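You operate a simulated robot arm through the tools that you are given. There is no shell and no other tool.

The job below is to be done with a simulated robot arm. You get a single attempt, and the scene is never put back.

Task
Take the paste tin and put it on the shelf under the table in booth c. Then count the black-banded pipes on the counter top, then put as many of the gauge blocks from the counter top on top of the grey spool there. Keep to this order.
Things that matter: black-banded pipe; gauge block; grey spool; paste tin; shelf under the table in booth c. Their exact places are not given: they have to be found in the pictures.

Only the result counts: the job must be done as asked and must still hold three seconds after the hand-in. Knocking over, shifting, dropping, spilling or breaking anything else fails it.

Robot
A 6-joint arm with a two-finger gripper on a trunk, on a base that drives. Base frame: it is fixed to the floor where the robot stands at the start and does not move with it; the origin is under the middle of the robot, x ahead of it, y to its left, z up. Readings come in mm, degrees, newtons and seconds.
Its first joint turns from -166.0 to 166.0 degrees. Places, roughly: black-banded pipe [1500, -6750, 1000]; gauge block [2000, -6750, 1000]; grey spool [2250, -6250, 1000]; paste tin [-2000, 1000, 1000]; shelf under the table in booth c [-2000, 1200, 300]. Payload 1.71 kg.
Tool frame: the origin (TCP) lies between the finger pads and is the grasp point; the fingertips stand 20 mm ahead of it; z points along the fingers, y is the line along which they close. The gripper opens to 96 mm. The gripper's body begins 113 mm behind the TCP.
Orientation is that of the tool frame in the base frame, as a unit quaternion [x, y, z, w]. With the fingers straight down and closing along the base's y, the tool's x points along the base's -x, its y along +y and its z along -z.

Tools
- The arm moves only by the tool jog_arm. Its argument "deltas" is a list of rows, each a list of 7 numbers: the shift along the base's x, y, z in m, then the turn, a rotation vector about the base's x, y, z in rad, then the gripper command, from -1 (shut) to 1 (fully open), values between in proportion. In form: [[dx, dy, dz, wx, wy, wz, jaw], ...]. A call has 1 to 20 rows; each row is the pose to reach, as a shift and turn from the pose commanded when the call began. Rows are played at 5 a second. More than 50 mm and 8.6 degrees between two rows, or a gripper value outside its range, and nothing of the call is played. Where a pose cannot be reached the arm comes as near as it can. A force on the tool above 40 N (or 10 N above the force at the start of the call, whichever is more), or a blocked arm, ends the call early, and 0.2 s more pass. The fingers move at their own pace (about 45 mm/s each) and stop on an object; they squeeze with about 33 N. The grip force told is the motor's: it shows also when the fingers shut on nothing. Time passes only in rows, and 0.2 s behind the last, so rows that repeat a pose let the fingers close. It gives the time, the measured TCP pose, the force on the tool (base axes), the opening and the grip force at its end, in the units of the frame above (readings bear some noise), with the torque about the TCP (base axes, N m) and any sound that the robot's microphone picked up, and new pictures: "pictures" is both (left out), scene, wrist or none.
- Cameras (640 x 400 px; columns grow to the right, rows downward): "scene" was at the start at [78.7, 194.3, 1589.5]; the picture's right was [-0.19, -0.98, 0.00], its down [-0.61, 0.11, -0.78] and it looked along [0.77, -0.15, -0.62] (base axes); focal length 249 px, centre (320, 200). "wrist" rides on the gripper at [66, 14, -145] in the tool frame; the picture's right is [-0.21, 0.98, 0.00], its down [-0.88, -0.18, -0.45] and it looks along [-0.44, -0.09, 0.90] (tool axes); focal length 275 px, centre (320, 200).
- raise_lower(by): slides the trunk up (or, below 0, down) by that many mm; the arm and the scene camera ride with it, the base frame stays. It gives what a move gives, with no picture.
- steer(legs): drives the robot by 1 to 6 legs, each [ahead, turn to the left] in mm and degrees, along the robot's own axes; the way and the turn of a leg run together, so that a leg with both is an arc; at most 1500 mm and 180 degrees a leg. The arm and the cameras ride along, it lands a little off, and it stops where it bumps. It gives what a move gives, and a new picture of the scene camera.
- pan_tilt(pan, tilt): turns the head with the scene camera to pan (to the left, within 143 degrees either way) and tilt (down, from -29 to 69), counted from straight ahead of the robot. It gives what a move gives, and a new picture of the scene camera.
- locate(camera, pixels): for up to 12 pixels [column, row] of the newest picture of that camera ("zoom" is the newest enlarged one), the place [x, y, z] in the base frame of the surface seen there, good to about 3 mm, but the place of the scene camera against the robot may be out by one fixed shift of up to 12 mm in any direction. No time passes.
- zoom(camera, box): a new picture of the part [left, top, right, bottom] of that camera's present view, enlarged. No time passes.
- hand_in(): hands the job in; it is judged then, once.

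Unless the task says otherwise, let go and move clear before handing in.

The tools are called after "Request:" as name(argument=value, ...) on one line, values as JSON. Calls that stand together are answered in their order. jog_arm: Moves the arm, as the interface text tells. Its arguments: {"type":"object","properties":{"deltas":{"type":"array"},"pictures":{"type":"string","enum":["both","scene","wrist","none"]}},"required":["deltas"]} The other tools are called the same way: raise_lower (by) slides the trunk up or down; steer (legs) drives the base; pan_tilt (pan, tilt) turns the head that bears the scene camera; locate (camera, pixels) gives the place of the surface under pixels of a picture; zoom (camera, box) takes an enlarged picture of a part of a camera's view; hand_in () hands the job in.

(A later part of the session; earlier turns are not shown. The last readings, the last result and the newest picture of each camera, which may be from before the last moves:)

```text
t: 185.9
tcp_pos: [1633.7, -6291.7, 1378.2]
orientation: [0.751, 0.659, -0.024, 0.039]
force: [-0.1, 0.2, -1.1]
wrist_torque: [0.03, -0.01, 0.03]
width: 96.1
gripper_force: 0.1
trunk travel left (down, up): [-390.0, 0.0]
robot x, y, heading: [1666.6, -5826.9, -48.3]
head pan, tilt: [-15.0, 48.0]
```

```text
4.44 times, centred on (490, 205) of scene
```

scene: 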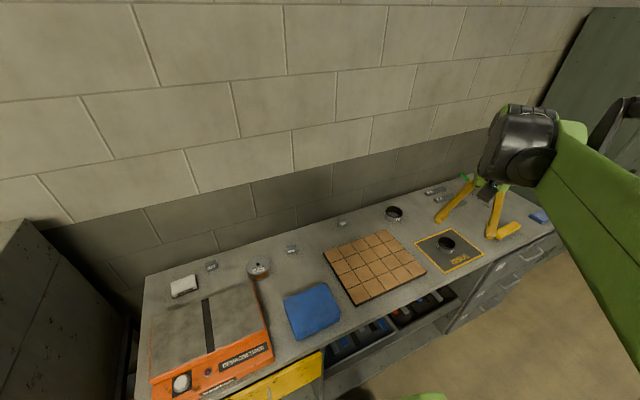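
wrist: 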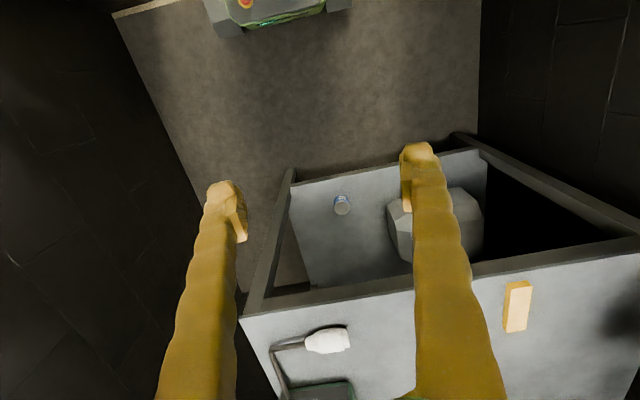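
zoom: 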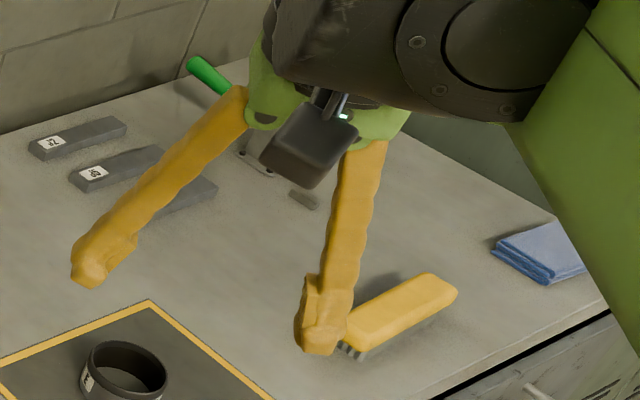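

Both ring pieces look grey with a dark band, marked F and E. I'll zoom closer on each to confirm the band, and check the rest of the counter for hidden ones.

Request:
zoom(camera="scene", box=[374, 200, 414, 225])

Request:
zoom(camera="scene", box=[426, 230, 466, 255])

Request:
zoom(camera="scene", box=[320, 210, 360, 235])

Request:
zoom(camera="scene", box=[190, 240, 310, 300])

```text
16.00 times, centred on (394, 212) of scene
```

zoom: 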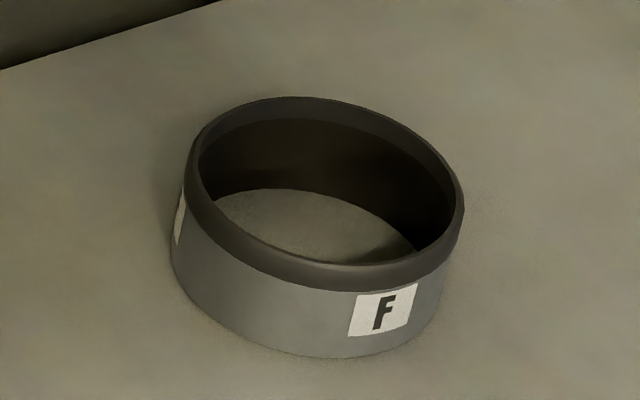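

```text
16.00 times, centred on (446, 242) of scene
```

zoom: 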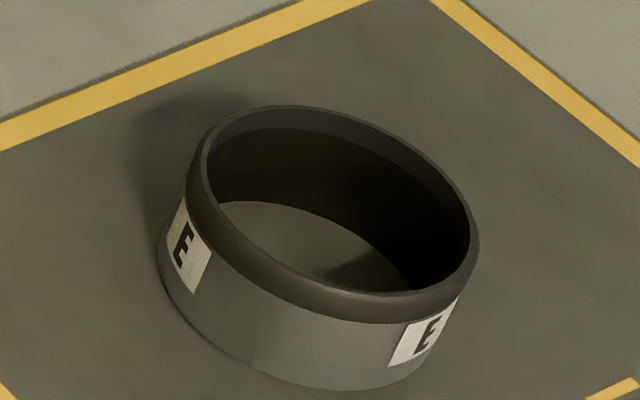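

```text
16.00 times, centred on (340, 222) of scene
```

zoom: 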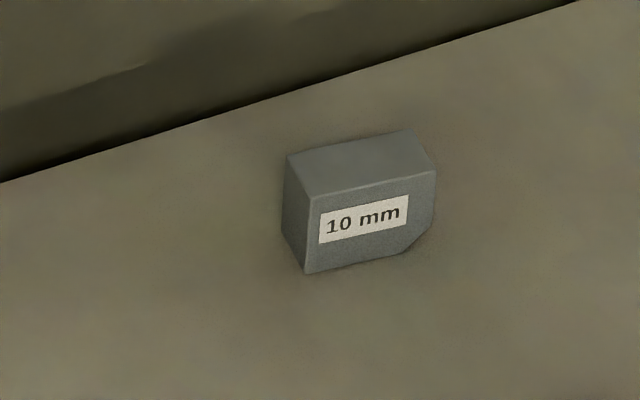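

```text
5.33 times, centred on (250, 270) of scene
```

zoom: 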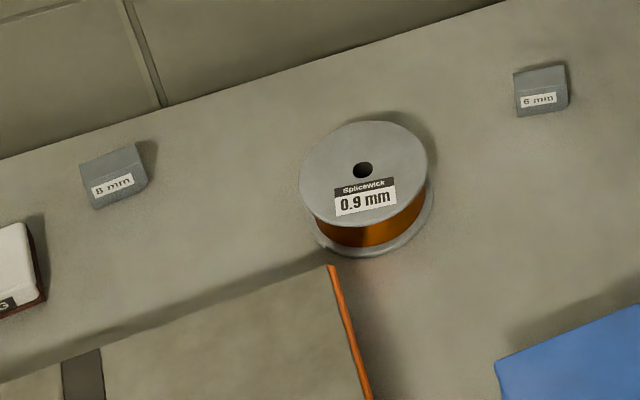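

Two black-banded pipes (F and E) are on the counter, so two gauge blocks go on the spool. I'll measure the spool top and the 6 mm and 8 mm blocks.

Request:
locate(camera="zoom", pixels=[[300, 175], [428, 165], [362, 122], [365, 215], [363, 170], [516, 75], [564, 68], [518, 116], [567, 106], [82, 165], [135, 146], [94, 208]])

```text
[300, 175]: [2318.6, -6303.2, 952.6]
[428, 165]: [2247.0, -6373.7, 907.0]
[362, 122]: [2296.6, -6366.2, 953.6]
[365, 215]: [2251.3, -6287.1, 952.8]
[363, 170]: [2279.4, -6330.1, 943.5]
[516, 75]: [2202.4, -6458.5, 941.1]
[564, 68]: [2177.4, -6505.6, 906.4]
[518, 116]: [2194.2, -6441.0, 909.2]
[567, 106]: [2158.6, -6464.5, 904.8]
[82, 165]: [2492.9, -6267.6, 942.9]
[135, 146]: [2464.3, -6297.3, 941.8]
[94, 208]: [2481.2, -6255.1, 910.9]
```

Spool flange is about 91 mm across, centred near (2274,-6327); blocks are about 35–40 mm in size. I'll swing the arm back to the front for a wrist-camera look.

Request:
jog_arm(deltas=[[0.0439, -0.0008, 0, 0, 0, 0.0944, 1], [0.0876, 0.0026, 0, 0, 0, 0.1888, 1], [0.1309, 0.0101, 0, 0, 0, 0.2832, 1], [0.1732, 0.0216, 0, 0, 0, 0.3776, 1], [0.2143, 0.0371, 0, 0, 0, 0.472, 1], [0.2537, 0.0564, 0, 0, 0, 0.5664, 1], [0.2912, 0.0793, 0, 0, 0, 0.6608, 1], [0.3263, 0.1056, 0, 0, 0, 0.7552, 1], [0.3588, 0.1352, 0, 0, 0, 0.85, 1], [0.3588, 0.1352, 0, 0, 0, 0.85, 1]], pictures="wrist")

```text
t: 188.2
tcp_pos: [1975.4, -6137.0, 1374.9]
orientation: [0.432, 0.901, -0.006, 0.046]
force: [0.5, 0.2, -0.6]
wrist_torque: [-0.02, 0.0, 0.01]
width: 95.8
gripper_force: 0.2
trunk travel left (down, up): [-390.0, 0.0]
robot x, y, heading: [1661.6, -5828.4, -48.3]
head pan, tilt: [-15.0, 48.0]
```

wrist: 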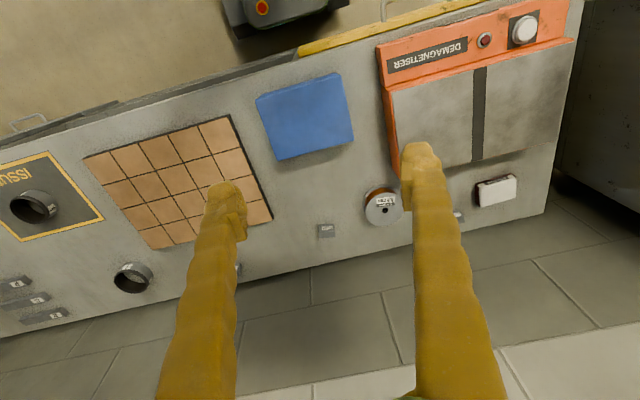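

The wrist view confirms two pipes at (36,207) and (133,277), and shows the spool at (383,206) and a block at (326,230). I'll level the tool and go nearer above the spool and 6 mm block.

Request:
jog_arm(deltas=[[0.022, -0.022, -0.032, 0.007, 0.011, 0, 1], [0.045, -0.045, -0.064, 0.014, 0.022, 0, 1], [0.067, -0.068, -0.096, 0.022, 0.033, 0, 1], [0.089, -0.09, -0.128, 0.029, 0.044, 0, 1], [0.111, -0.113, -0.16, 0.036, 0.055, 0, 1], [0.134, -0.135, -0.193, 0.043, 0.066, 0, 1], [0.156, -0.158, -0.225, 0.05, 0.077, 0, 1], [0.156, -0.158, -0.225, 0.05, 0.077, 0, 1]])

```text
t: 189.9
tcp_pos: [2129.7, -6298.0, 1145.9]
orientation: [0.433, 0.902, -0.001, 0.0]
force: [0.4, -0.6, -0.7]
wrist_torque: [0.06, 0.04, -0.02]
width: 96.0
gripper_force: 0.0
trunk travel left (down, up): [-390.0, 0.0]
robot x, y, heading: [1663.3, -5828.4, -48.4]
head pan, tilt: [-15.0, 48.0]
```

scene: 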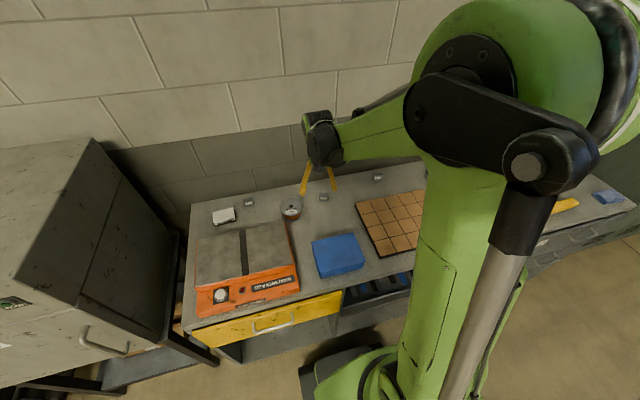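
wrist: 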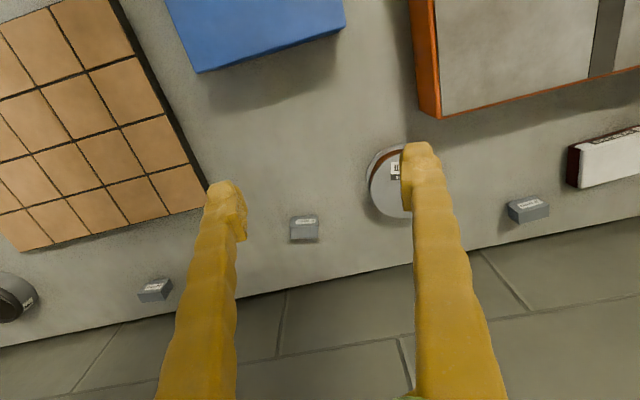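

Now all three blocks and the spool are in the wrist view. I'll zoom and measure the middle 6 mm block (304,228), the spool (390,182) and the 8 mm block (527,209).

Request:
zoom(camera="wrist", box=[260, 200, 340, 250])

Request:
locate(camera="zoom", pixels=[[242, 130], [472, 130], [245, 310], [468, 312], [355, 200], [240, 110], [440, 110], [355, 270]])

Request:
zoom(camera="wrist", box=[350, 130, 430, 230])

Request:
zoom(camera="wrist", box=[490, 180, 570, 230])

```text
8.00 times, centred on (300, 225) of wrist
```

zoom: 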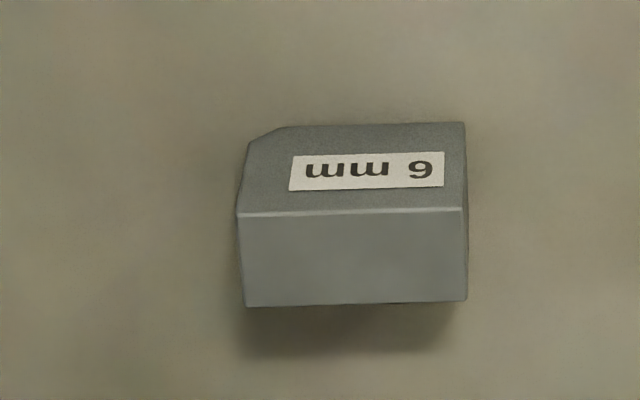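

```text
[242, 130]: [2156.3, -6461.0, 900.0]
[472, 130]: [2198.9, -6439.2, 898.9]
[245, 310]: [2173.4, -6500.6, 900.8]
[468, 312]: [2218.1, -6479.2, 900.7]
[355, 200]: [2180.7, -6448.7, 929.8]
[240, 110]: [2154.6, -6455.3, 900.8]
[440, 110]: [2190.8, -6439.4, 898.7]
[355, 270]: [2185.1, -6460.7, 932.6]
```

```text
4.00 times, centred on (390, 180) of wrist
```

zoom: 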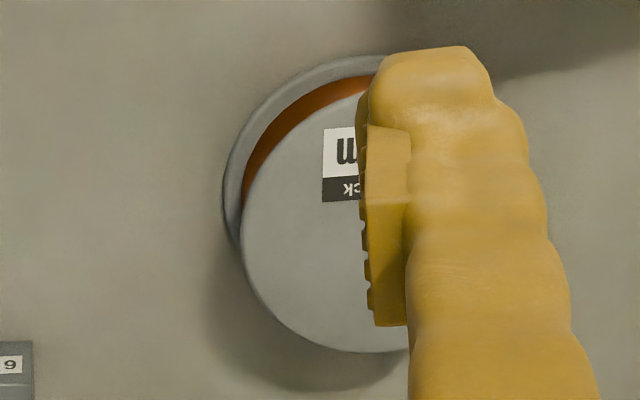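

```text
8.00 times, centred on (530, 205) of wrist
```

zoom: 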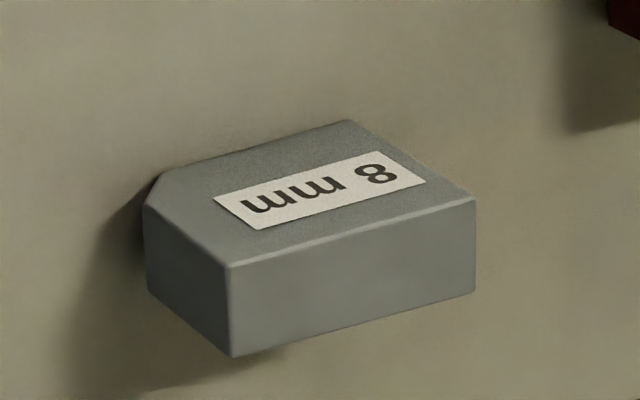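

The 6 mm block's top is about z 933 over the counter at z 900. I'll measure its top-face corners precisely.

Request:
zoom(camera="wrist", box=[260, 200, 340, 250])

Request:
locate(camera="zoom", pixels=[[243, 217], [462, 214], [248, 300], [462, 294], [355, 217], [355, 298], [243, 258], [462, 254], [355, 128], [262, 140], [460, 128]])

Request:
zoom(camera="wrist", box=[350, 130, 430, 230])

Request:
locate(camera="zoom", pixels=[[245, 230], [345, 110], [335, 345], [280, 310], [260, 180], [300, 240], [385, 347], [226, 190]])

Request:
zoom(camera="wrist", box=[490, 180, 570, 230])

Request:
locate(camera="zoom", pixels=[[165, 178], [345, 126], [468, 198], [235, 263], [155, 210], [310, 200], [235, 345], [470, 285]])

```text
8.00 times, centred on (300, 225) of wrist
```

zoom: 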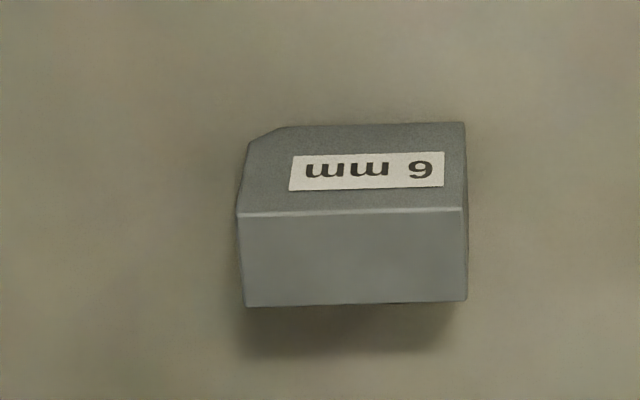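

```text
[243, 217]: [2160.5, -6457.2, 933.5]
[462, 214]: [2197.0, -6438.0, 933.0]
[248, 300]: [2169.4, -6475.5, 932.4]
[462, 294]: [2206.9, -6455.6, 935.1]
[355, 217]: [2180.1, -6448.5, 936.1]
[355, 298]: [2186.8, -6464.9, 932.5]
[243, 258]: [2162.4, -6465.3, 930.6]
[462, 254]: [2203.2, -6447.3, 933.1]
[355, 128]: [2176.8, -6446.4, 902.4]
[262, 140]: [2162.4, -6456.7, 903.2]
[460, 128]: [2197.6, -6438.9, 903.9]
```

```text
4.00 times, centred on (390, 180) of wrist
```

zoom: 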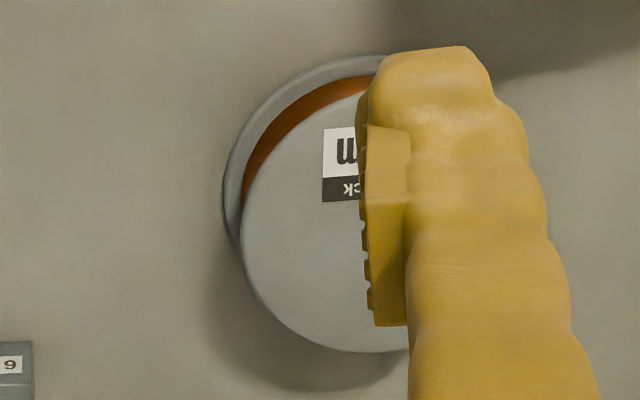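

```text
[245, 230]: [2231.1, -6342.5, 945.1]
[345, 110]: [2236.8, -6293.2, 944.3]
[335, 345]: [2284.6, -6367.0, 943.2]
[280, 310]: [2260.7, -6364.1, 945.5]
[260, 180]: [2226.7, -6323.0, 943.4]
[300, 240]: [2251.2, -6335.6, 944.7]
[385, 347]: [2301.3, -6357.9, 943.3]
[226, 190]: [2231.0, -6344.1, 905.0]
```

```text
8.00 times, centred on (530, 205) of wrist
```

zoom: 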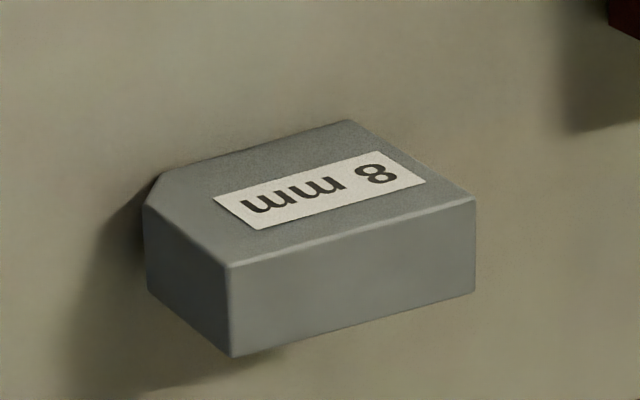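

```text
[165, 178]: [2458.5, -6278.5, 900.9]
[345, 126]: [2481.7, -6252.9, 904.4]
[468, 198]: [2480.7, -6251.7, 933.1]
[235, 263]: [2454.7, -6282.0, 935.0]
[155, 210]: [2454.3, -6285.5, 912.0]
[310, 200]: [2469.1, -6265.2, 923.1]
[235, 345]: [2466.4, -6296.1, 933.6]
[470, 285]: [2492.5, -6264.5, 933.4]
```

Block B (6 mm) is about 41 × 20 × 33 mm, centred (2183.5,-6456.7), width axis at 27.7°; the 8 mm block is centred (2473.6,-6273.6), axis 49°. Spool top z 944, centre (2273,-6323). I'll check the wall distance behind the blocks before reaching.

Request:
locate(camera="wrist", pixels=[[300, 265], [300, 278], [300, 300], [300, 340], [520, 232], [540, 260], [560, 185], [600, 170], [545, 120], [570, 165]])

```text
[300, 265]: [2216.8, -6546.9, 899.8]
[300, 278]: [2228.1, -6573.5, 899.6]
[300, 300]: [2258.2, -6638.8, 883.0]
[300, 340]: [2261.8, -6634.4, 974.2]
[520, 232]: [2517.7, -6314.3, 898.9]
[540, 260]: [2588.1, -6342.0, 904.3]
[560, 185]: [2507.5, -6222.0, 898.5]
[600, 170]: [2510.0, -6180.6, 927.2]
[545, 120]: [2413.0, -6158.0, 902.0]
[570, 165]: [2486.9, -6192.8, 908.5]
```

The wall is about 184 mm behind the 6 mm block, enough room. I'll go above that block with the jaw aligned to its long axis.

Request:
jog_arm(deltas=[[0.009, -0.026, -0.023, 0, 0, -0.032, 1], [0.018, -0.053, -0.045, 0, 0, -0.064, 1], [0.027, -0.079, -0.068, 0, 0, -0.096, 0.6], [0.036, -0.106, -0.091, 0, 0, -0.128, 0.5], [0.045, -0.132, -0.113, 0, 0, -0.16, 0.5], [0.0538, -0.1587, -0.136, 0, 0, -0.192, 0.5], [0.0538, -0.1587, -0.136, 0, 0, -0.192, 0.5]])

```text
t: 191.6
tcp_pos: [2184.4, -6456.3, 1014.8]
orientation: [0.517, 0.856, -0.001, 0.0]
force: [-0.5, 0.2, 0.2]
wrist_torque: [-0.04, 0.0, 0.0]
width: 72.0
gripper_force: 0.1
trunk travel left (down, up): [-390.0, 0.0]
robot x, y, heading: [1665.3, -5827.1, -48.3]
head pan, tilt: [-15.0, 48.0]
```

scene: 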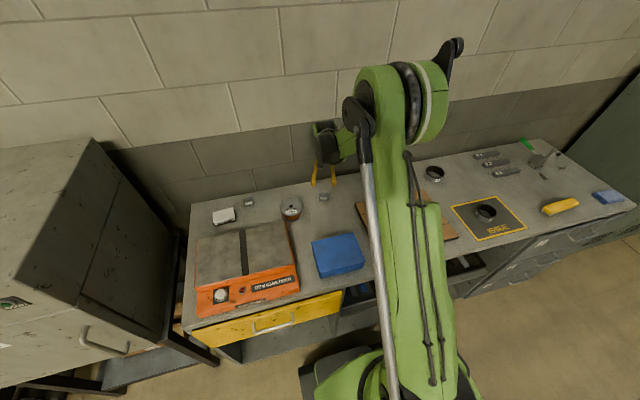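
wrist: 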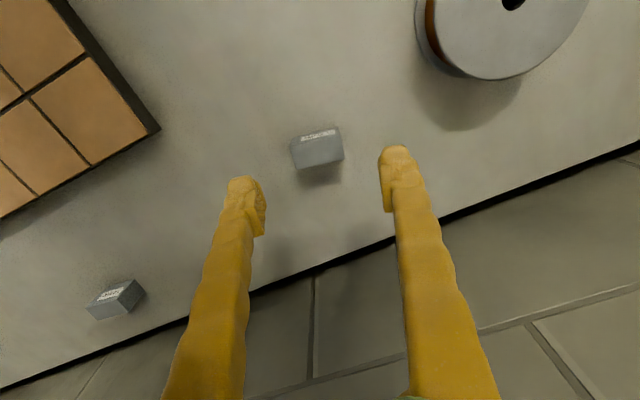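

The block shows at wrist pixel (318,148) between the fingers. I'll re-measure its top corners from this closer view.

Request:
zoom(camera="wrist", box=[278, 122, 358, 172])

```text
8.00 times, centred on (318, 147) of wrist
```

zoom: 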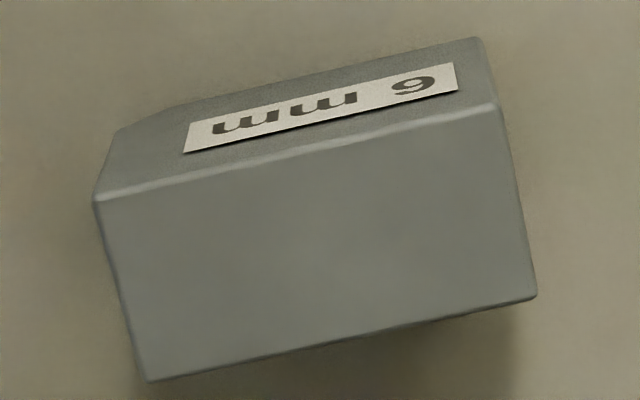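

Request:
locate(camera="zoom", pixels=[[102, 205], [493, 112], [148, 372], [528, 292], [315, 245], [125, 290], [512, 205], [60, 330]])

```text
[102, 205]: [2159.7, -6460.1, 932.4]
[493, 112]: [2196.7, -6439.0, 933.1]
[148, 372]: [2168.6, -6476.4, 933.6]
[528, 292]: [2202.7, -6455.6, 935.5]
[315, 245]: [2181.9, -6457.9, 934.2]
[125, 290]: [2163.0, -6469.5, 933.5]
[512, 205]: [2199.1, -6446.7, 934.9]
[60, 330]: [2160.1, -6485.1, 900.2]
```

Block centre is (2182,-6458). I'll lower onto it and close gently.

Request:
jog_arm(deltas=[[-0.0024, -0.0015, -0.03, 0, 0, 0.025, 0.5], [-0.0024, -0.0015, -0.06, 0, 0, 0.025, 0.5], [-0.0024, -0.0015, -0.08, 0, 0, 0.025, 0.5], [-0.0024, -0.0015, -0.0885, 0, 0, 0.025, 0.5], [-0.0024, -0.0015, -0.0885, 0, 0, 0.025, 0.5]], pictures="wrist")

```text
t: 192.8
tcp_pos: [2181.8, -6456.9, 925.6]
orientation: [0.507, 0.862, -0.001, 0.001]
force: [-0.9, 0.2, -0.1]
wrist_torque: [0.01, 0.01, 0.0]
width: 71.8
gripper_force: 0.0
trunk travel left (down, up): [-390.0, 0.0]
robot x, y, heading: [1662.5, -5826.9, -48.3]
head pan, tilt: [-15.0, 48.0]
```

wrist: 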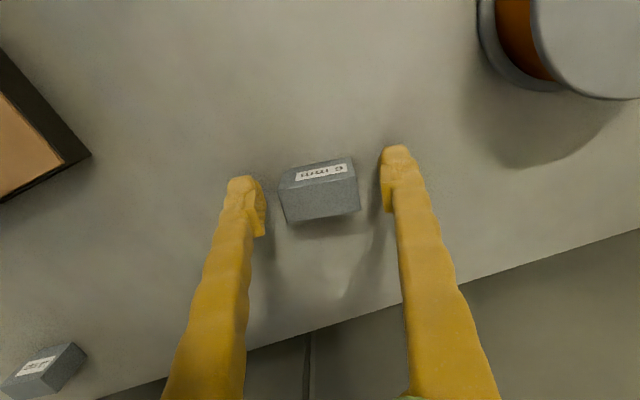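

Request:
jog_arm(deltas=[[0, 0, 0, 0, 0, 0, 0.2], [0, 0, 0, 0, 0, 0, 0.0], [0, 0, 0, 0, 0, 0, -0.5], [0, 0, 0, 0, 0, 0, -1], [0, 0, 0, 0, 0, 0, -1], [0, 0, 0, 0, 0, 0, -1]], pictures="wrist")

```text
t: 194.2
tcp_pos: [2182.0, -6457.2, 925.1]
orientation: [0.506, 0.862, -0.002, 0.0]
force: [0.1, -1.6, 0.3]
wrist_torque: [-0.02, -0.02, -0.05]
width: 43.5
gripper_force: 33.2
trunk travel left (down, up): [-390.0, 0.0]
robot x, y, heading: [1661.8, -5829.6, -48.5]
head pan, tilt: [-15.0, 48.0]
```

wrist: 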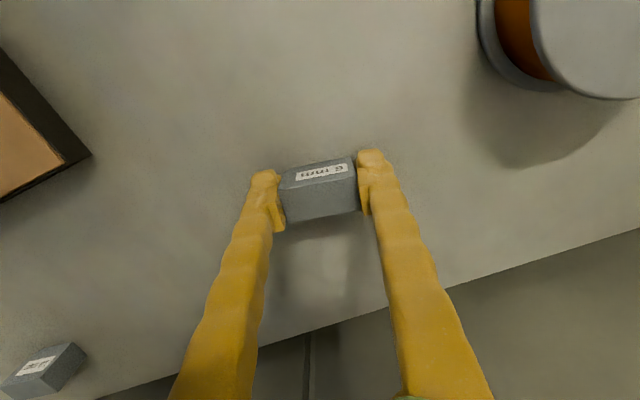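

Gripped at 43.5 mm width. I'll lift it and carry it above the spool.

Request:
jog_arm(deltas=[[0, 0, 0.035, 0, 0, 0, -1], [0, 0, 0.07, 0, 0, 0, -1], [0, 0, 0.105, 0, 0, 0, -1], [0, 0, 0.13, 0, 0, 0, -1], [0.02, 0.025, 0.13, 0, 0, 0.033, -1], [0.04, 0.05, 0.13, 0, 0, 0.067, -1], [0.06, 0.074, 0.13, 0, 0, 0.1, -1], [0.08, 0.099, 0.13, 0, 0, 0.133, -1], [0.0998, 0.1233, 0.13, 0, 0, 0.17, -1], [0.0998, 0.1233, 0.13, 0, 0, 0.17, -1]])

```text
t: 196.3
tcp_pos: [2284.0, -6334.6, 1053.7]
orientation: [0.431, 0.902, -0.001, 0.0]
force: [0.3, -0.2, -2.2]
wrist_torque: [0.02, 0.02, 0.01]
width: 43.5
gripper_force: 33.2
trunk travel left (down, up): [-390.0, 0.0]
robot x, y, heading: [1666.7, -5828.3, -48.2]
head pan, tilt: [-15.0, 48.0]
```

scene: 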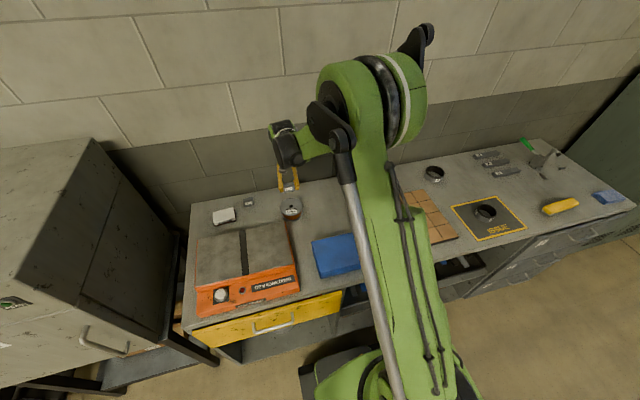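
wrist: 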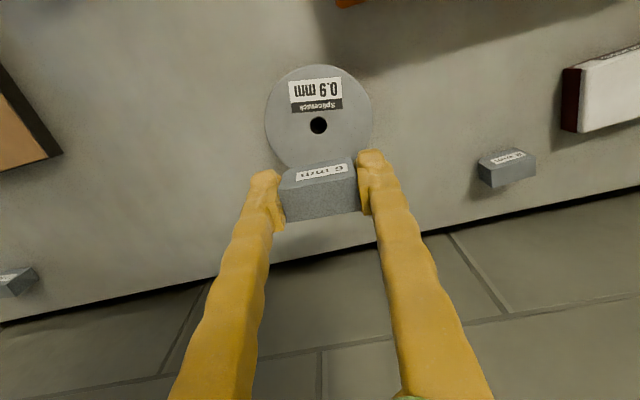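

The block hangs over the spool, whose hole shows at wrist pixel (319,125). I'll measure the flange rim and hole precisely.

Request:
locate(camera="wrist", pixels=[[319, 116], [319, 134], [309, 125], [329, 125], [268, 118], [369, 122], [320, 68], [345, 72], [285, 150], [362, 145]])

```text
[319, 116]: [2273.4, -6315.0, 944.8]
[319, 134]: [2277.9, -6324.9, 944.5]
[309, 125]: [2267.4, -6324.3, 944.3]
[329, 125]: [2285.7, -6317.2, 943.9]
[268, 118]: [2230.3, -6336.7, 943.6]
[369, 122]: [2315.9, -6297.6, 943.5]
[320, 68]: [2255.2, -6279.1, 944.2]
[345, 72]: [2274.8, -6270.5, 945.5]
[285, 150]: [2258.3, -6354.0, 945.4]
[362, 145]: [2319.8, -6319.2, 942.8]
```

Hole centre is (2275.5,-6320), flange radius about 47. I'll lower the block onto the far half of the flange.

Request:
jog_arm(deltas=[[0, 0.0037, -0.025, 0, 0, 0, -1], [0, 0.0037, -0.05, 0, 0, 0, -1], [0, 0.0037, -0.067, 0, 0, 0, -1], [0, 0.0037, -0.076, 0, 0, 0, -1], [0, 0.0037, -0.08, 0, 0, 0, -1], [0, 0.0037, -0.082, 0, 0, 0, -1], [0, 0.0037, -0.082, 0, 0, 0, -1]])

```text
t: 197.9
tcp_pos: [2282.6, -6330.6, 972.4]
orientation: [0.431, 0.903, -0.001, 0.0]
force: [-1.2, -0.2, -3.1]
wrist_torque: [0.03, -0.03, -0.03]
width: 43.6
gripper_force: 32.4
trunk travel left (down, up): [-390.0, 0.0]
robot x, y, heading: [1661.7, -5825.9, -48.4]
head pan, tilt: [-15.0, 48.0]
```

scene: 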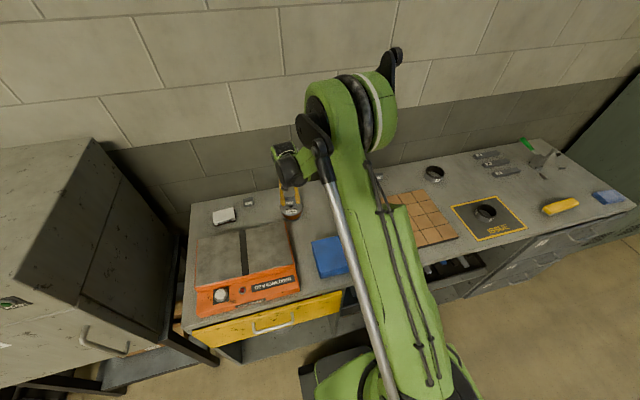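
wrist: 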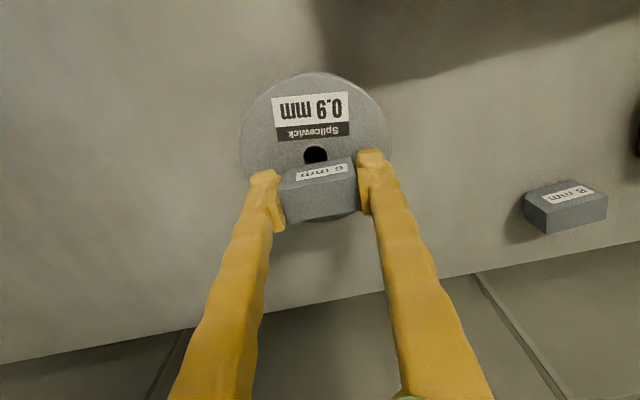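

The block is over the far half just behind the hole, about 3 mm up. I'll creep down to contact.

Request:
jog_arm(deltas=[[0, 0, -0.001, 0, 0, 0, -1], [0, 0, -0.002, 0, 0, 0, -1], [0, 0, -0.003, 0, 0, 0, -1], [0, 0, -0.0035, 0, 0, 0, -1]], pictures="none")

```text
t: 198.9
tcp_pos: [2281.8, -6330.6, 969.9]
orientation: [0.431, 0.902, 0.0, 0.002]
force: [7.9, -5.5, 24.7]
wrist_torque: [-0.11, -0.14, -0.01]
width: 43.3
gripper_force: 33.2
trunk travel left (down, up): [-390.0, 0.0]
robot x, y, heading: [1663.5, -5825.0, -48.2]
head pan, tilt: [-15.0, 48.0]
```

Contact at 25 N; I'll ease up a touch and then open slowly.

Request:
jog_arm(deltas=[[0, 0, 0.001, 0, 0, 0, -1], [0, 0, 0.0012, 0, 0, 0, -1], [0, 0, 0.0012, 0, 0, 0, -1]], pictures="none")

```text
t: 199.8
tcp_pos: [2280.6, -6330.7, 970.2]
orientation: [0.431, 0.902, -0.002, 0.0]
force: [-0.1, -1.4, -2.6]
wrist_torque: [-0.02, 0.01, -0.02]
width: 43.6
gripper_force: 33.0
trunk travel left (down, up): [-390.0, 0.0]
robot x, y, heading: [1661.6, -5827.8, -48.3]
head pan, tilt: [-15.0, 48.0]
```

Request:
jog_arm(deltas=[[0, 0, -0.0007, 0, 0, 0, -1], [0, 0, -0.0007, 0, 0, 0, -0.1], [0, 0, -0.0007, 0, 0, 0, 0.1], [0, 0, -0.0007, 0, 0, 0, 0.3], [0, 0, -0.0007, 0, 0, 0, 0.5], [0, 0, -0.0007, 0, 0, 0, 0.5]], pictures="wrist")

```text
t: 201.2
tcp_pos: [2282.1, -6330.2, 970.4]
orientation: [0.431, 0.902, -0.001, 0.001]
force: [0.4, -0.4, -0.3]
wrist_torque: [0.0, 0.02, -0.01]
width: 72.1
gripper_force: 0.1
trunk travel left (down, up): [-390.0, 0.0]
robot x, y, heading: [1662.2, -5822.7, -48.3]
head pan, tilt: [-15.0, 48.0]
```

wrist: 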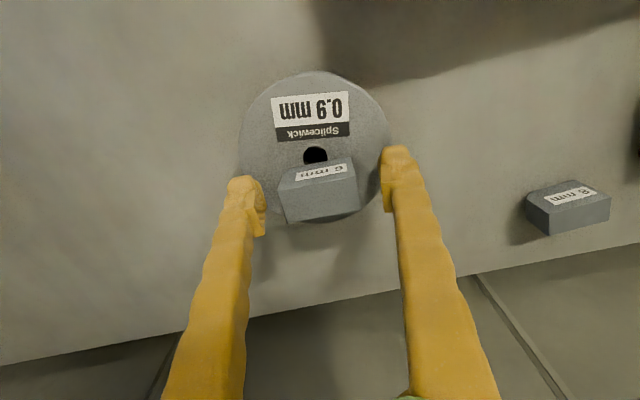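

The first block stands on the spool. I'll rise and move above the 8 mm block.

Request:
jog_arm(deltas=[[0, 0, 0.03, 0, 0, 0, 0.5], [0, 0, 0.065, 0, 0, 0, 0.5], [0, 0, 0.1, 0, 0, 0, 0.5], [0.038, 0.011, 0.1, 0, 0, 0.037, 0.5], [0.077, 0.023, 0.1, 0, 0, 0.073, 0.5], [0.115, 0.034, 0.095, 0, 0, 0.11, 0.5], [0.153, 0.045, 0.07, 0, 0, 0.146, 0.5], [0.1915, 0.0566, 0.06, 0, 0, 0.183, 0.5], [0.1915, 0.0566, 0.06, 0, 0, 0.183, 0.5]])

```text
t: 203.2
tcp_pos: [2472.5, -6272.0, 1033.5]
orientation: [0.347, 0.938, -0.001, 0.001]
force: [0.3, 0.4, 1.5]
wrist_torque: [-0.02, -0.01, -0.01]
width: 71.9
gripper_force: 0.1
trunk travel left (down, up): [-390.0, 0.0]
robot x, y, heading: [1663.9, -5827.6, -48.6]
head pan, tilt: [-15.0, 48.0]
```

scene: 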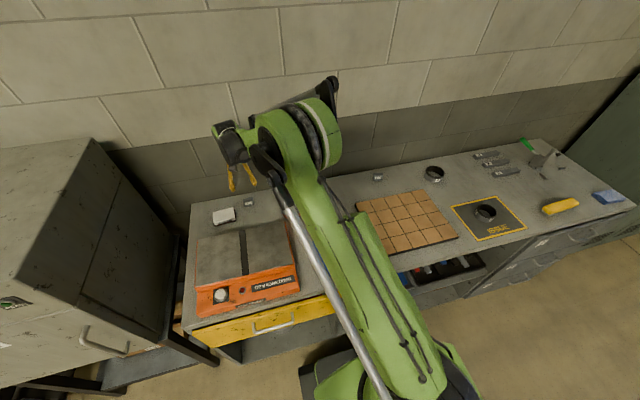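
wrist: 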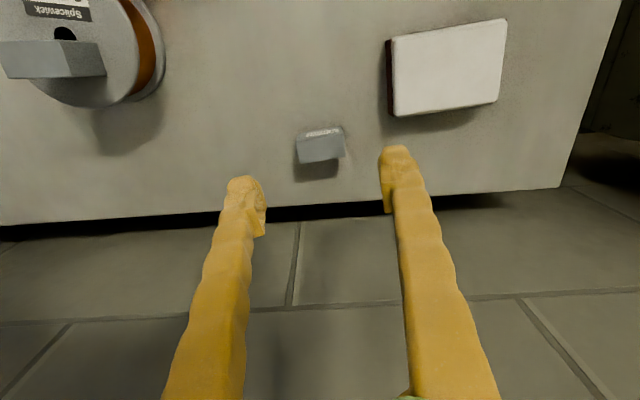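

The 8 mm block is at wrist pixel (320,147), with the sanding pad to its right at (400,110). I'll measure both.

Request:
zoom(camera="wrist", box=[280, 122, 360, 172])

Request:
locate(camera="wrist", pixels=[[390, 112], [398, 116], [450, 108], [389, 45]])

```text
8.00 times, centred on (320, 147) of wrist
```

zoom: 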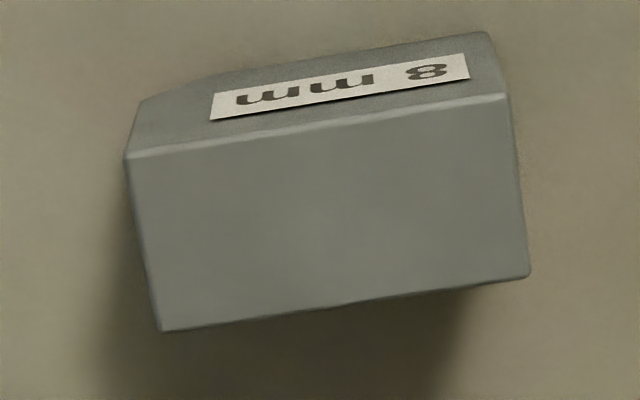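

```text
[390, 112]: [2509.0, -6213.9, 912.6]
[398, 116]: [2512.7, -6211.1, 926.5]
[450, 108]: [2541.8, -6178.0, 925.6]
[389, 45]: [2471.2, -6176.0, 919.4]
```

Request:
locate(camera="zoom", pixels=[[132, 162], [500, 102], [163, 322], [522, 272], [320, 215], [146, 245], [515, 185]])

```text
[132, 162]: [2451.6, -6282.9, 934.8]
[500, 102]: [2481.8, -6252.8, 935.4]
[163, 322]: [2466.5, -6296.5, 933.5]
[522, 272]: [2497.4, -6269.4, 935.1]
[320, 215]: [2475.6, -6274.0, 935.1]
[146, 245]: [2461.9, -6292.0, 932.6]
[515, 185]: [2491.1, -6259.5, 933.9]
```

Block centre (2474,-6275), axis about 45°; the pad's corner stays 20 mm clear of the finger. I'll descend with a 60 mm opening.

Request:
jog_arm(deltas=[[0.0018, -0.0034, -0.02, 0, 0, -0.07, 0.25], [0.0018, -0.0034, -0.045, 0, 0, -0.07, 0.25], [0.0018, -0.0034, -0.075, 0, 0, -0.07, 0.25], [0.0018, -0.0034, -0.098, 0, 0, -0.07, 0.25], [0.0018, -0.0034, -0.108, 0, 0, -0.07, 0.25], [0.0018, -0.0034, -0.108, 0, 0, -0.07, 0.25]], pictures="wrist")

```text
t: 204.6
tcp_pos: [2473.6, -6278.9, 922.7]
orientation: [0.38, 0.925, -0.001, 0.001]
force: [-1.0, -0.2, -0.3]
wrist_torque: [0.01, 0.01, 0.0]
width: 60.1
gripper_force: 0.1
trunk travel left (down, up): [-390.0, 0.0]
robot x, y, heading: [1664.3, -5829.1, -48.3]
head pan, tilt: [-15.0, 48.0]
```

wrist: 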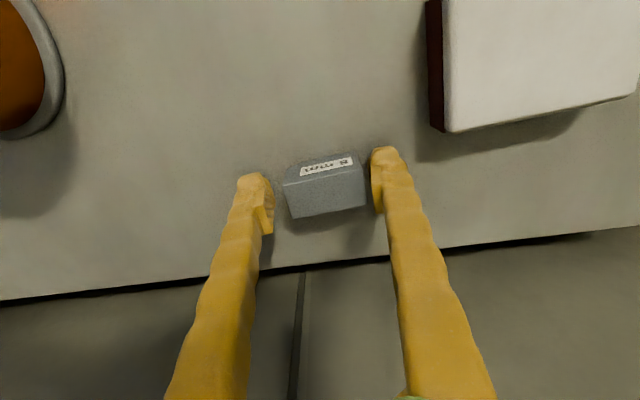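

The block is centred between the fingers. I'll close on it.

Request:
jog_arm(deltas=[[0, 0.001, 0.002, 0, 0, 0, 0.1], [0, 0.001, 0.002, 0, 0, 0, -0.1], [0, 0.001, 0.002, 0, 0, 0, -0.5], [0, 0.001, 0.002, 0, 0, 0, -1], [0, 0.001, 0.002, 0, 0, 0, -1], [0, 0.001, 0.002, 0, 0, 0, -1]], pictures="wrist")

```text
t: 205.9
tcp_pos: [2473.9, -6276.7, 924.1]
orientation: [0.38, 0.925, -0.001, 0.0]
force: [0.2, 1.2, 1.4]
wrist_torque: [0.02, -0.01, 0.02]
width: 43.5
gripper_force: 33.0
trunk travel left (down, up): [-390.0, 0.0]
robot x, y, heading: [1660.1, -5823.5, -48.5]
head pan, tilt: [-15.0, 48.0]
```

wrist: 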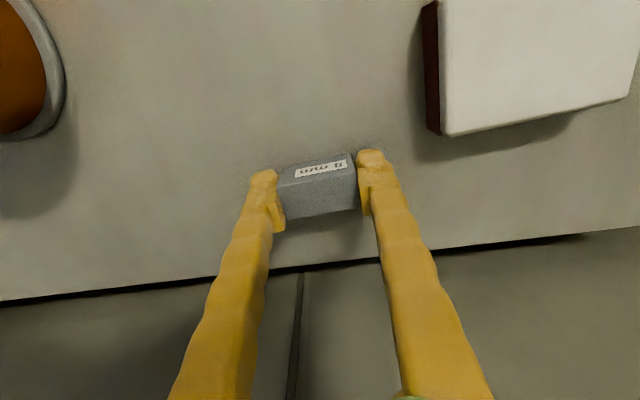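

The 8 mm block is gripped. I'll lift it and carry it to above the near half of the spool.

Request:
jog_arm(deltas=[[0, 0, 0.035, 0, 0, 0, -1], [0, 0, 0.07, 0, 0, 0, -1], [0, 0, 0.105, 0, 0, 0, -1], [0, 0, 0.14, 0, 0, 0, -1], [-0.0416, -0.006, 0.14, 0, 0, -0.022, -1], [-0.083, -0.0126, 0.14, 0, 0, -0.045, -1], [-0.125, -0.019, 0.14, 0, 0, -0.067, -1], [-0.166, -0.025, 0.14, 0, 0, -0.09, -1], [-0.2079, -0.0316, 0.14, 0, 0, -0.112, -1], [-0.2079, -0.0316, 0.14, 0, 0, -0.112, -1]])

```text
t: 208.2
tcp_pos: [2268.1, -6307.7, 1064.0]
orientation: [0.432, 0.902, -0.001, 0.0]
force: [-0.6, -0.2, -1.8]
wrist_torque: [-0.01, -0.01, 0.02]
width: 43.4
gripper_force: 32.8
trunk travel left (down, up): [-390.0, 0.0]
robot x, y, heading: [1661.1, -5828.6, -48.3]
head pan, tilt: [-15.0, 48.0]
```

scene: 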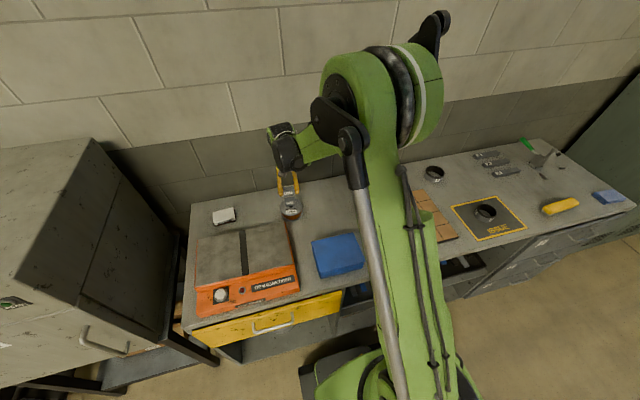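
wrist: 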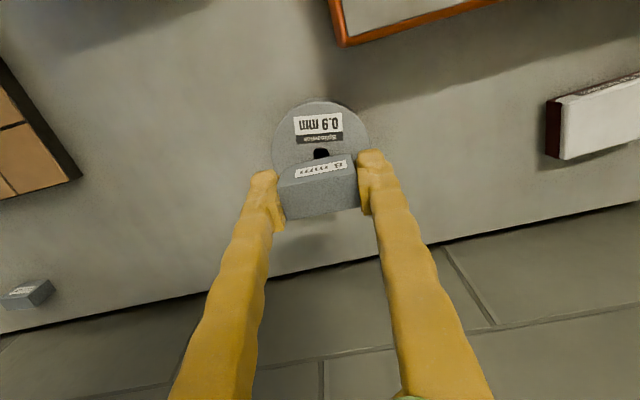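

The held block hides the first one in the wrist view. I'll check the first block through the scene camera's zoom.

Request:
zoom(camera="scene", box=[260, 160, 320, 225])

```text
6.15 times, centred on (290, 192) of scene
```

zoom: 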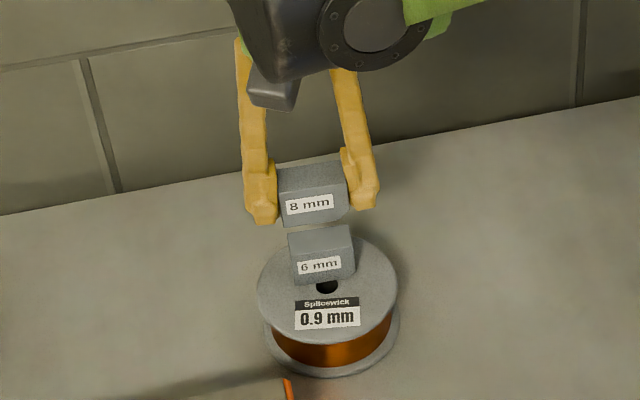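

The 6 mm block sits well on the far half with the near half free. I'll lower the 8 mm block just above the flange.

Request:
jog_arm(deltas=[[-0.001, 0, -0.03, 0, 0, 0, -1], [-0.001, 0, -0.06, 0, 0, 0, -1], [-0.001, 0, -0.08, 0, 0, 0, -1], [-0.001, 0, -0.088, 0, 0, 0, -1], [-0.001, 0, -0.092, 0, 0, 0, -1], [-0.001, 0, -0.092, 0, 0, 0, -1]])

Request:
zoom(camera="scene", box=[260, 160, 320, 225])

```text
t: 209.6
tcp_pos: [2268.2, -6307.7, 971.8]
orientation: [0.431, 0.902, -0.001, 0.001]
force: [0.2, -0.1, -2.3]
wrist_torque: [0.02, -0.03, -0.01]
width: 43.2
gripper_force: 32.4
trunk travel left (down, up): [-390.0, 0.0]
robot x, y, heading: [1659.7, -5828.9, -48.4]
head pan, tilt: [-15.0, 48.0]
```

scene: 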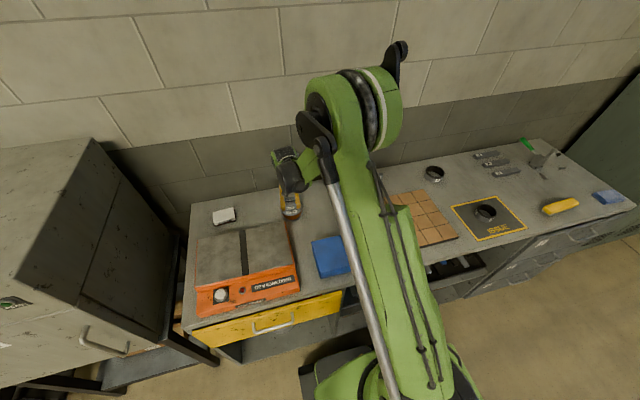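
wrist: 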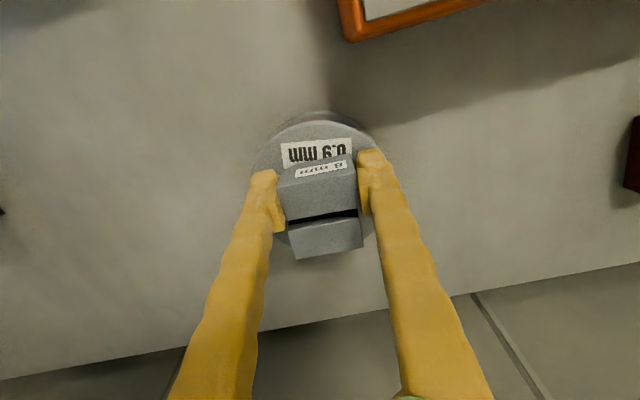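

```text
6.15 times, centred on (290, 192) of scene
```

zoom: 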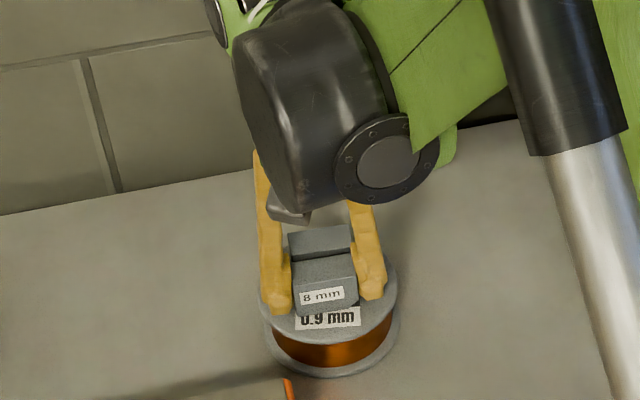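

Both blocks are side by side with a small gap. I'll creep down to contact.

Request:
jog_arm(deltas=[[0, 0, -0.001, 0, 0, 0, -1], [0, 0, -0.002, 0, 0, 0, -1], [0, 0, -0.0025, 0, 0, 0, -1], [0, 0, -0.0025, 0, 0, 0, -1]], pictures="none")

```text
t: 210.6
tcp_pos: [2265.2, -6308.6, 969.3]
orientation: [0.431, 0.902, -0.001, 0.001]
force: [1.1, 0.3, -2.0]
wrist_torque: [0.04, 0.01, -0.05]
width: 43.6
gripper_force: 32.6
trunk travel left (down, up): [-390.0, 0.0]
robot x, y, heading: [1664.0, -5827.0, -48.0]
head pan, tilt: [-15.0, 48.0]
```

Request:
jog_arm(deltas=[[0, 0, -0.0005, 0, 0, 0, -1], [0, 0, -0.001, 0, 0, 0, -1], [0, 0, -0.0013, 0, 0, 0, -1], [0, 0, -0.0013, 0, 0, 0, -1]], pictures="none")

```text
t: 211.6
tcp_pos: [2265.9, -6308.2, 969.9]
orientation: [0.431, 0.902, -0.001, 0.001]
force: [0.8, -1.6, 20.7]
wrist_torque: [0.07, -0.03, -0.02]
width: 43.4
gripper_force: 33.0
trunk travel left (down, up): [-390.0, 0.0]
robot x, y, heading: [1662.9, -5828.9, -48.1]
head pan, tilt: [-15.0, 48.0]
```

Contact at 21 N. I'll ease up about 0.7 mm, then open slowly.

Request:
jog_arm(deltas=[[0, 0, 0.0007, 0, 0, 0, -1], [0, 0, 0.0007, 0, 0, 0, -1], [0, 0, 0.0007, 0, 0, 0, -0.1], [0, 0, 0.0007, 0, 0, 0, 0.1], [0, 0, 0.0007, 0, 0, 0, 0.3], [0, 0, 0.0007, 0, 0, 0, 0.5], [0, 0, 0.0007, 0, 0, 0, 0.5]], pictures="wrist")

```text
t: 213.2
tcp_pos: [2265.7, -6307.8, 969.6]
orientation: [0.431, 0.903, -0.001, 0.0]
force: [-0.9, -0.1, -0.6]
wrist_torque: [0.01, -0.01, 0.01]
width: 71.9
gripper_force: 0.0
trunk travel left (down, up): [-390.0, 0.0]
robot x, y, heading: [1662.9, -5825.1, -48.4]
head pan, tilt: [-15.0, 48.0]
```

wrist: 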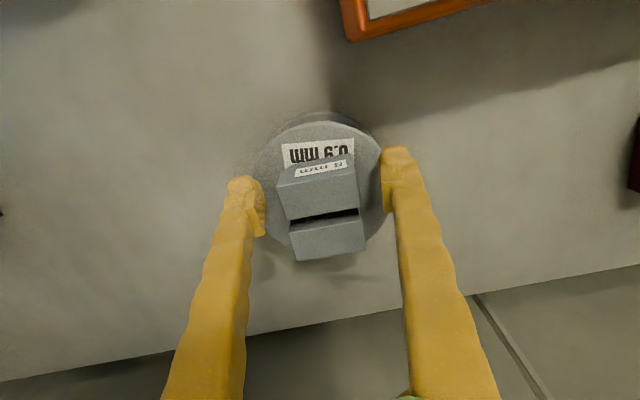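

Both blocks stand on the spool. I'll rise straight up, pull back toward me, and inspect the result.

Request:
jog_arm(deltas=[[0, 0, 0.03, 0, 0, 0, 0.5], [0, 0, 0.07, 0, 0, 0, 0.5], [0, 0, 0.11, 0, 0, 0, 0.5], [0, 0, 0.15, 0, 0, 0, 0.5], [-0.024, 0.03, 0.17, 0, 0, 0, 0.5], [-0.05, 0.06, 0.18, 0, 0, 0, 0.5], [-0.075, 0.09, 0.19, 0, 0, 0, 0.5], [-0.1, 0.12, 0.2, 0, 0, 0, 0.5], [-0.12, 0.145, 0.22, 0, 0, 0, 0.5], [-0.12, 0.145, 0.22, 0, 0, 0, 0.5]])

Request:
zoom(camera="wrist", box=[200, 100, 440, 260])

Request:
zoom(camera="scene", box=[340, 130, 640, 270])

Request:
zoom(camera="scene", box=[190, 170, 340, 300])

```text
t: 215.3
tcp_pos: [2147.4, -6163.2, 1188.2]
orientation: [0.431, 0.903, -0.001, 0.0]
force: [0.6, -0.3, 0.9]
wrist_torque: [-0.04, -0.01, 0.0]
width: 71.9
gripper_force: 0.0
trunk travel left (down, up): [-390.0, 0.0]
robot x, y, heading: [1663.1, -5825.7, -48.3]
head pan, tilt: [-15.0, 48.0]
```

scene: 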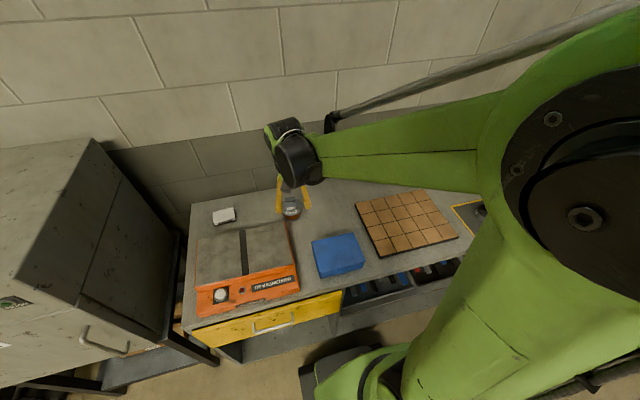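
wrist: 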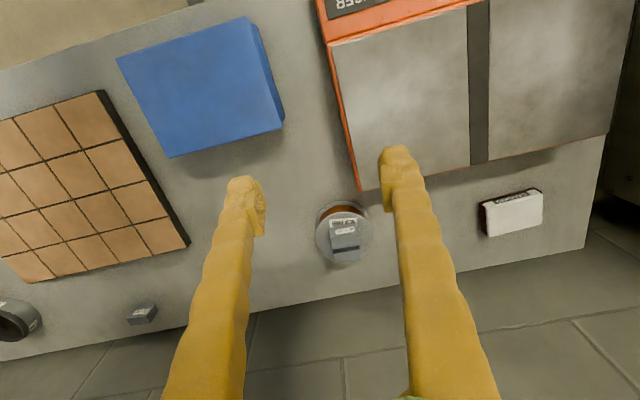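

```text
2.50 times, centred on (320, 180) of wrist
```

zoom: 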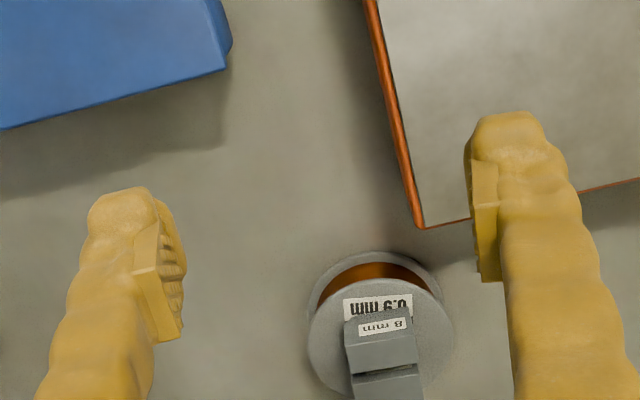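

```text
2.13 times, centred on (490, 200) of scene
```

zoom: 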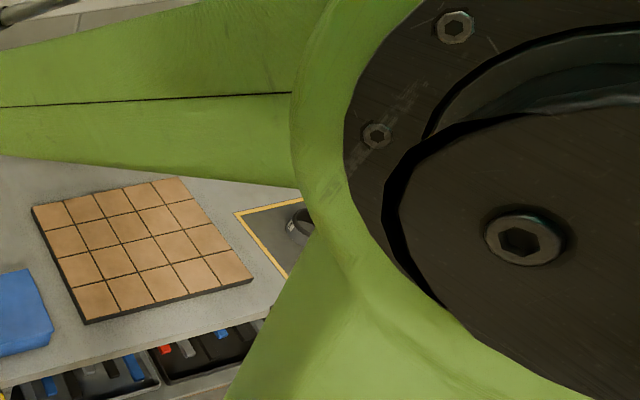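

```text
3.08 times, centred on (265, 235) of scene
```

zoom: 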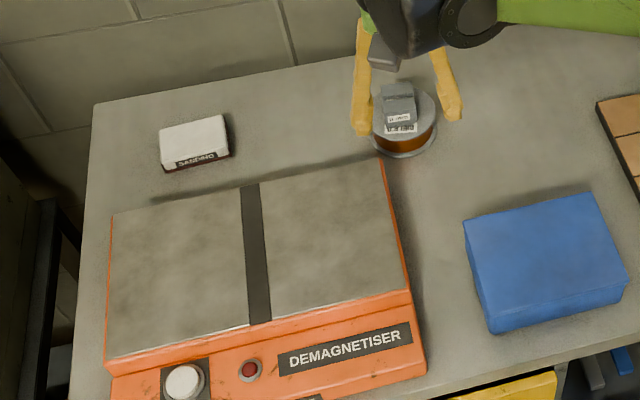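

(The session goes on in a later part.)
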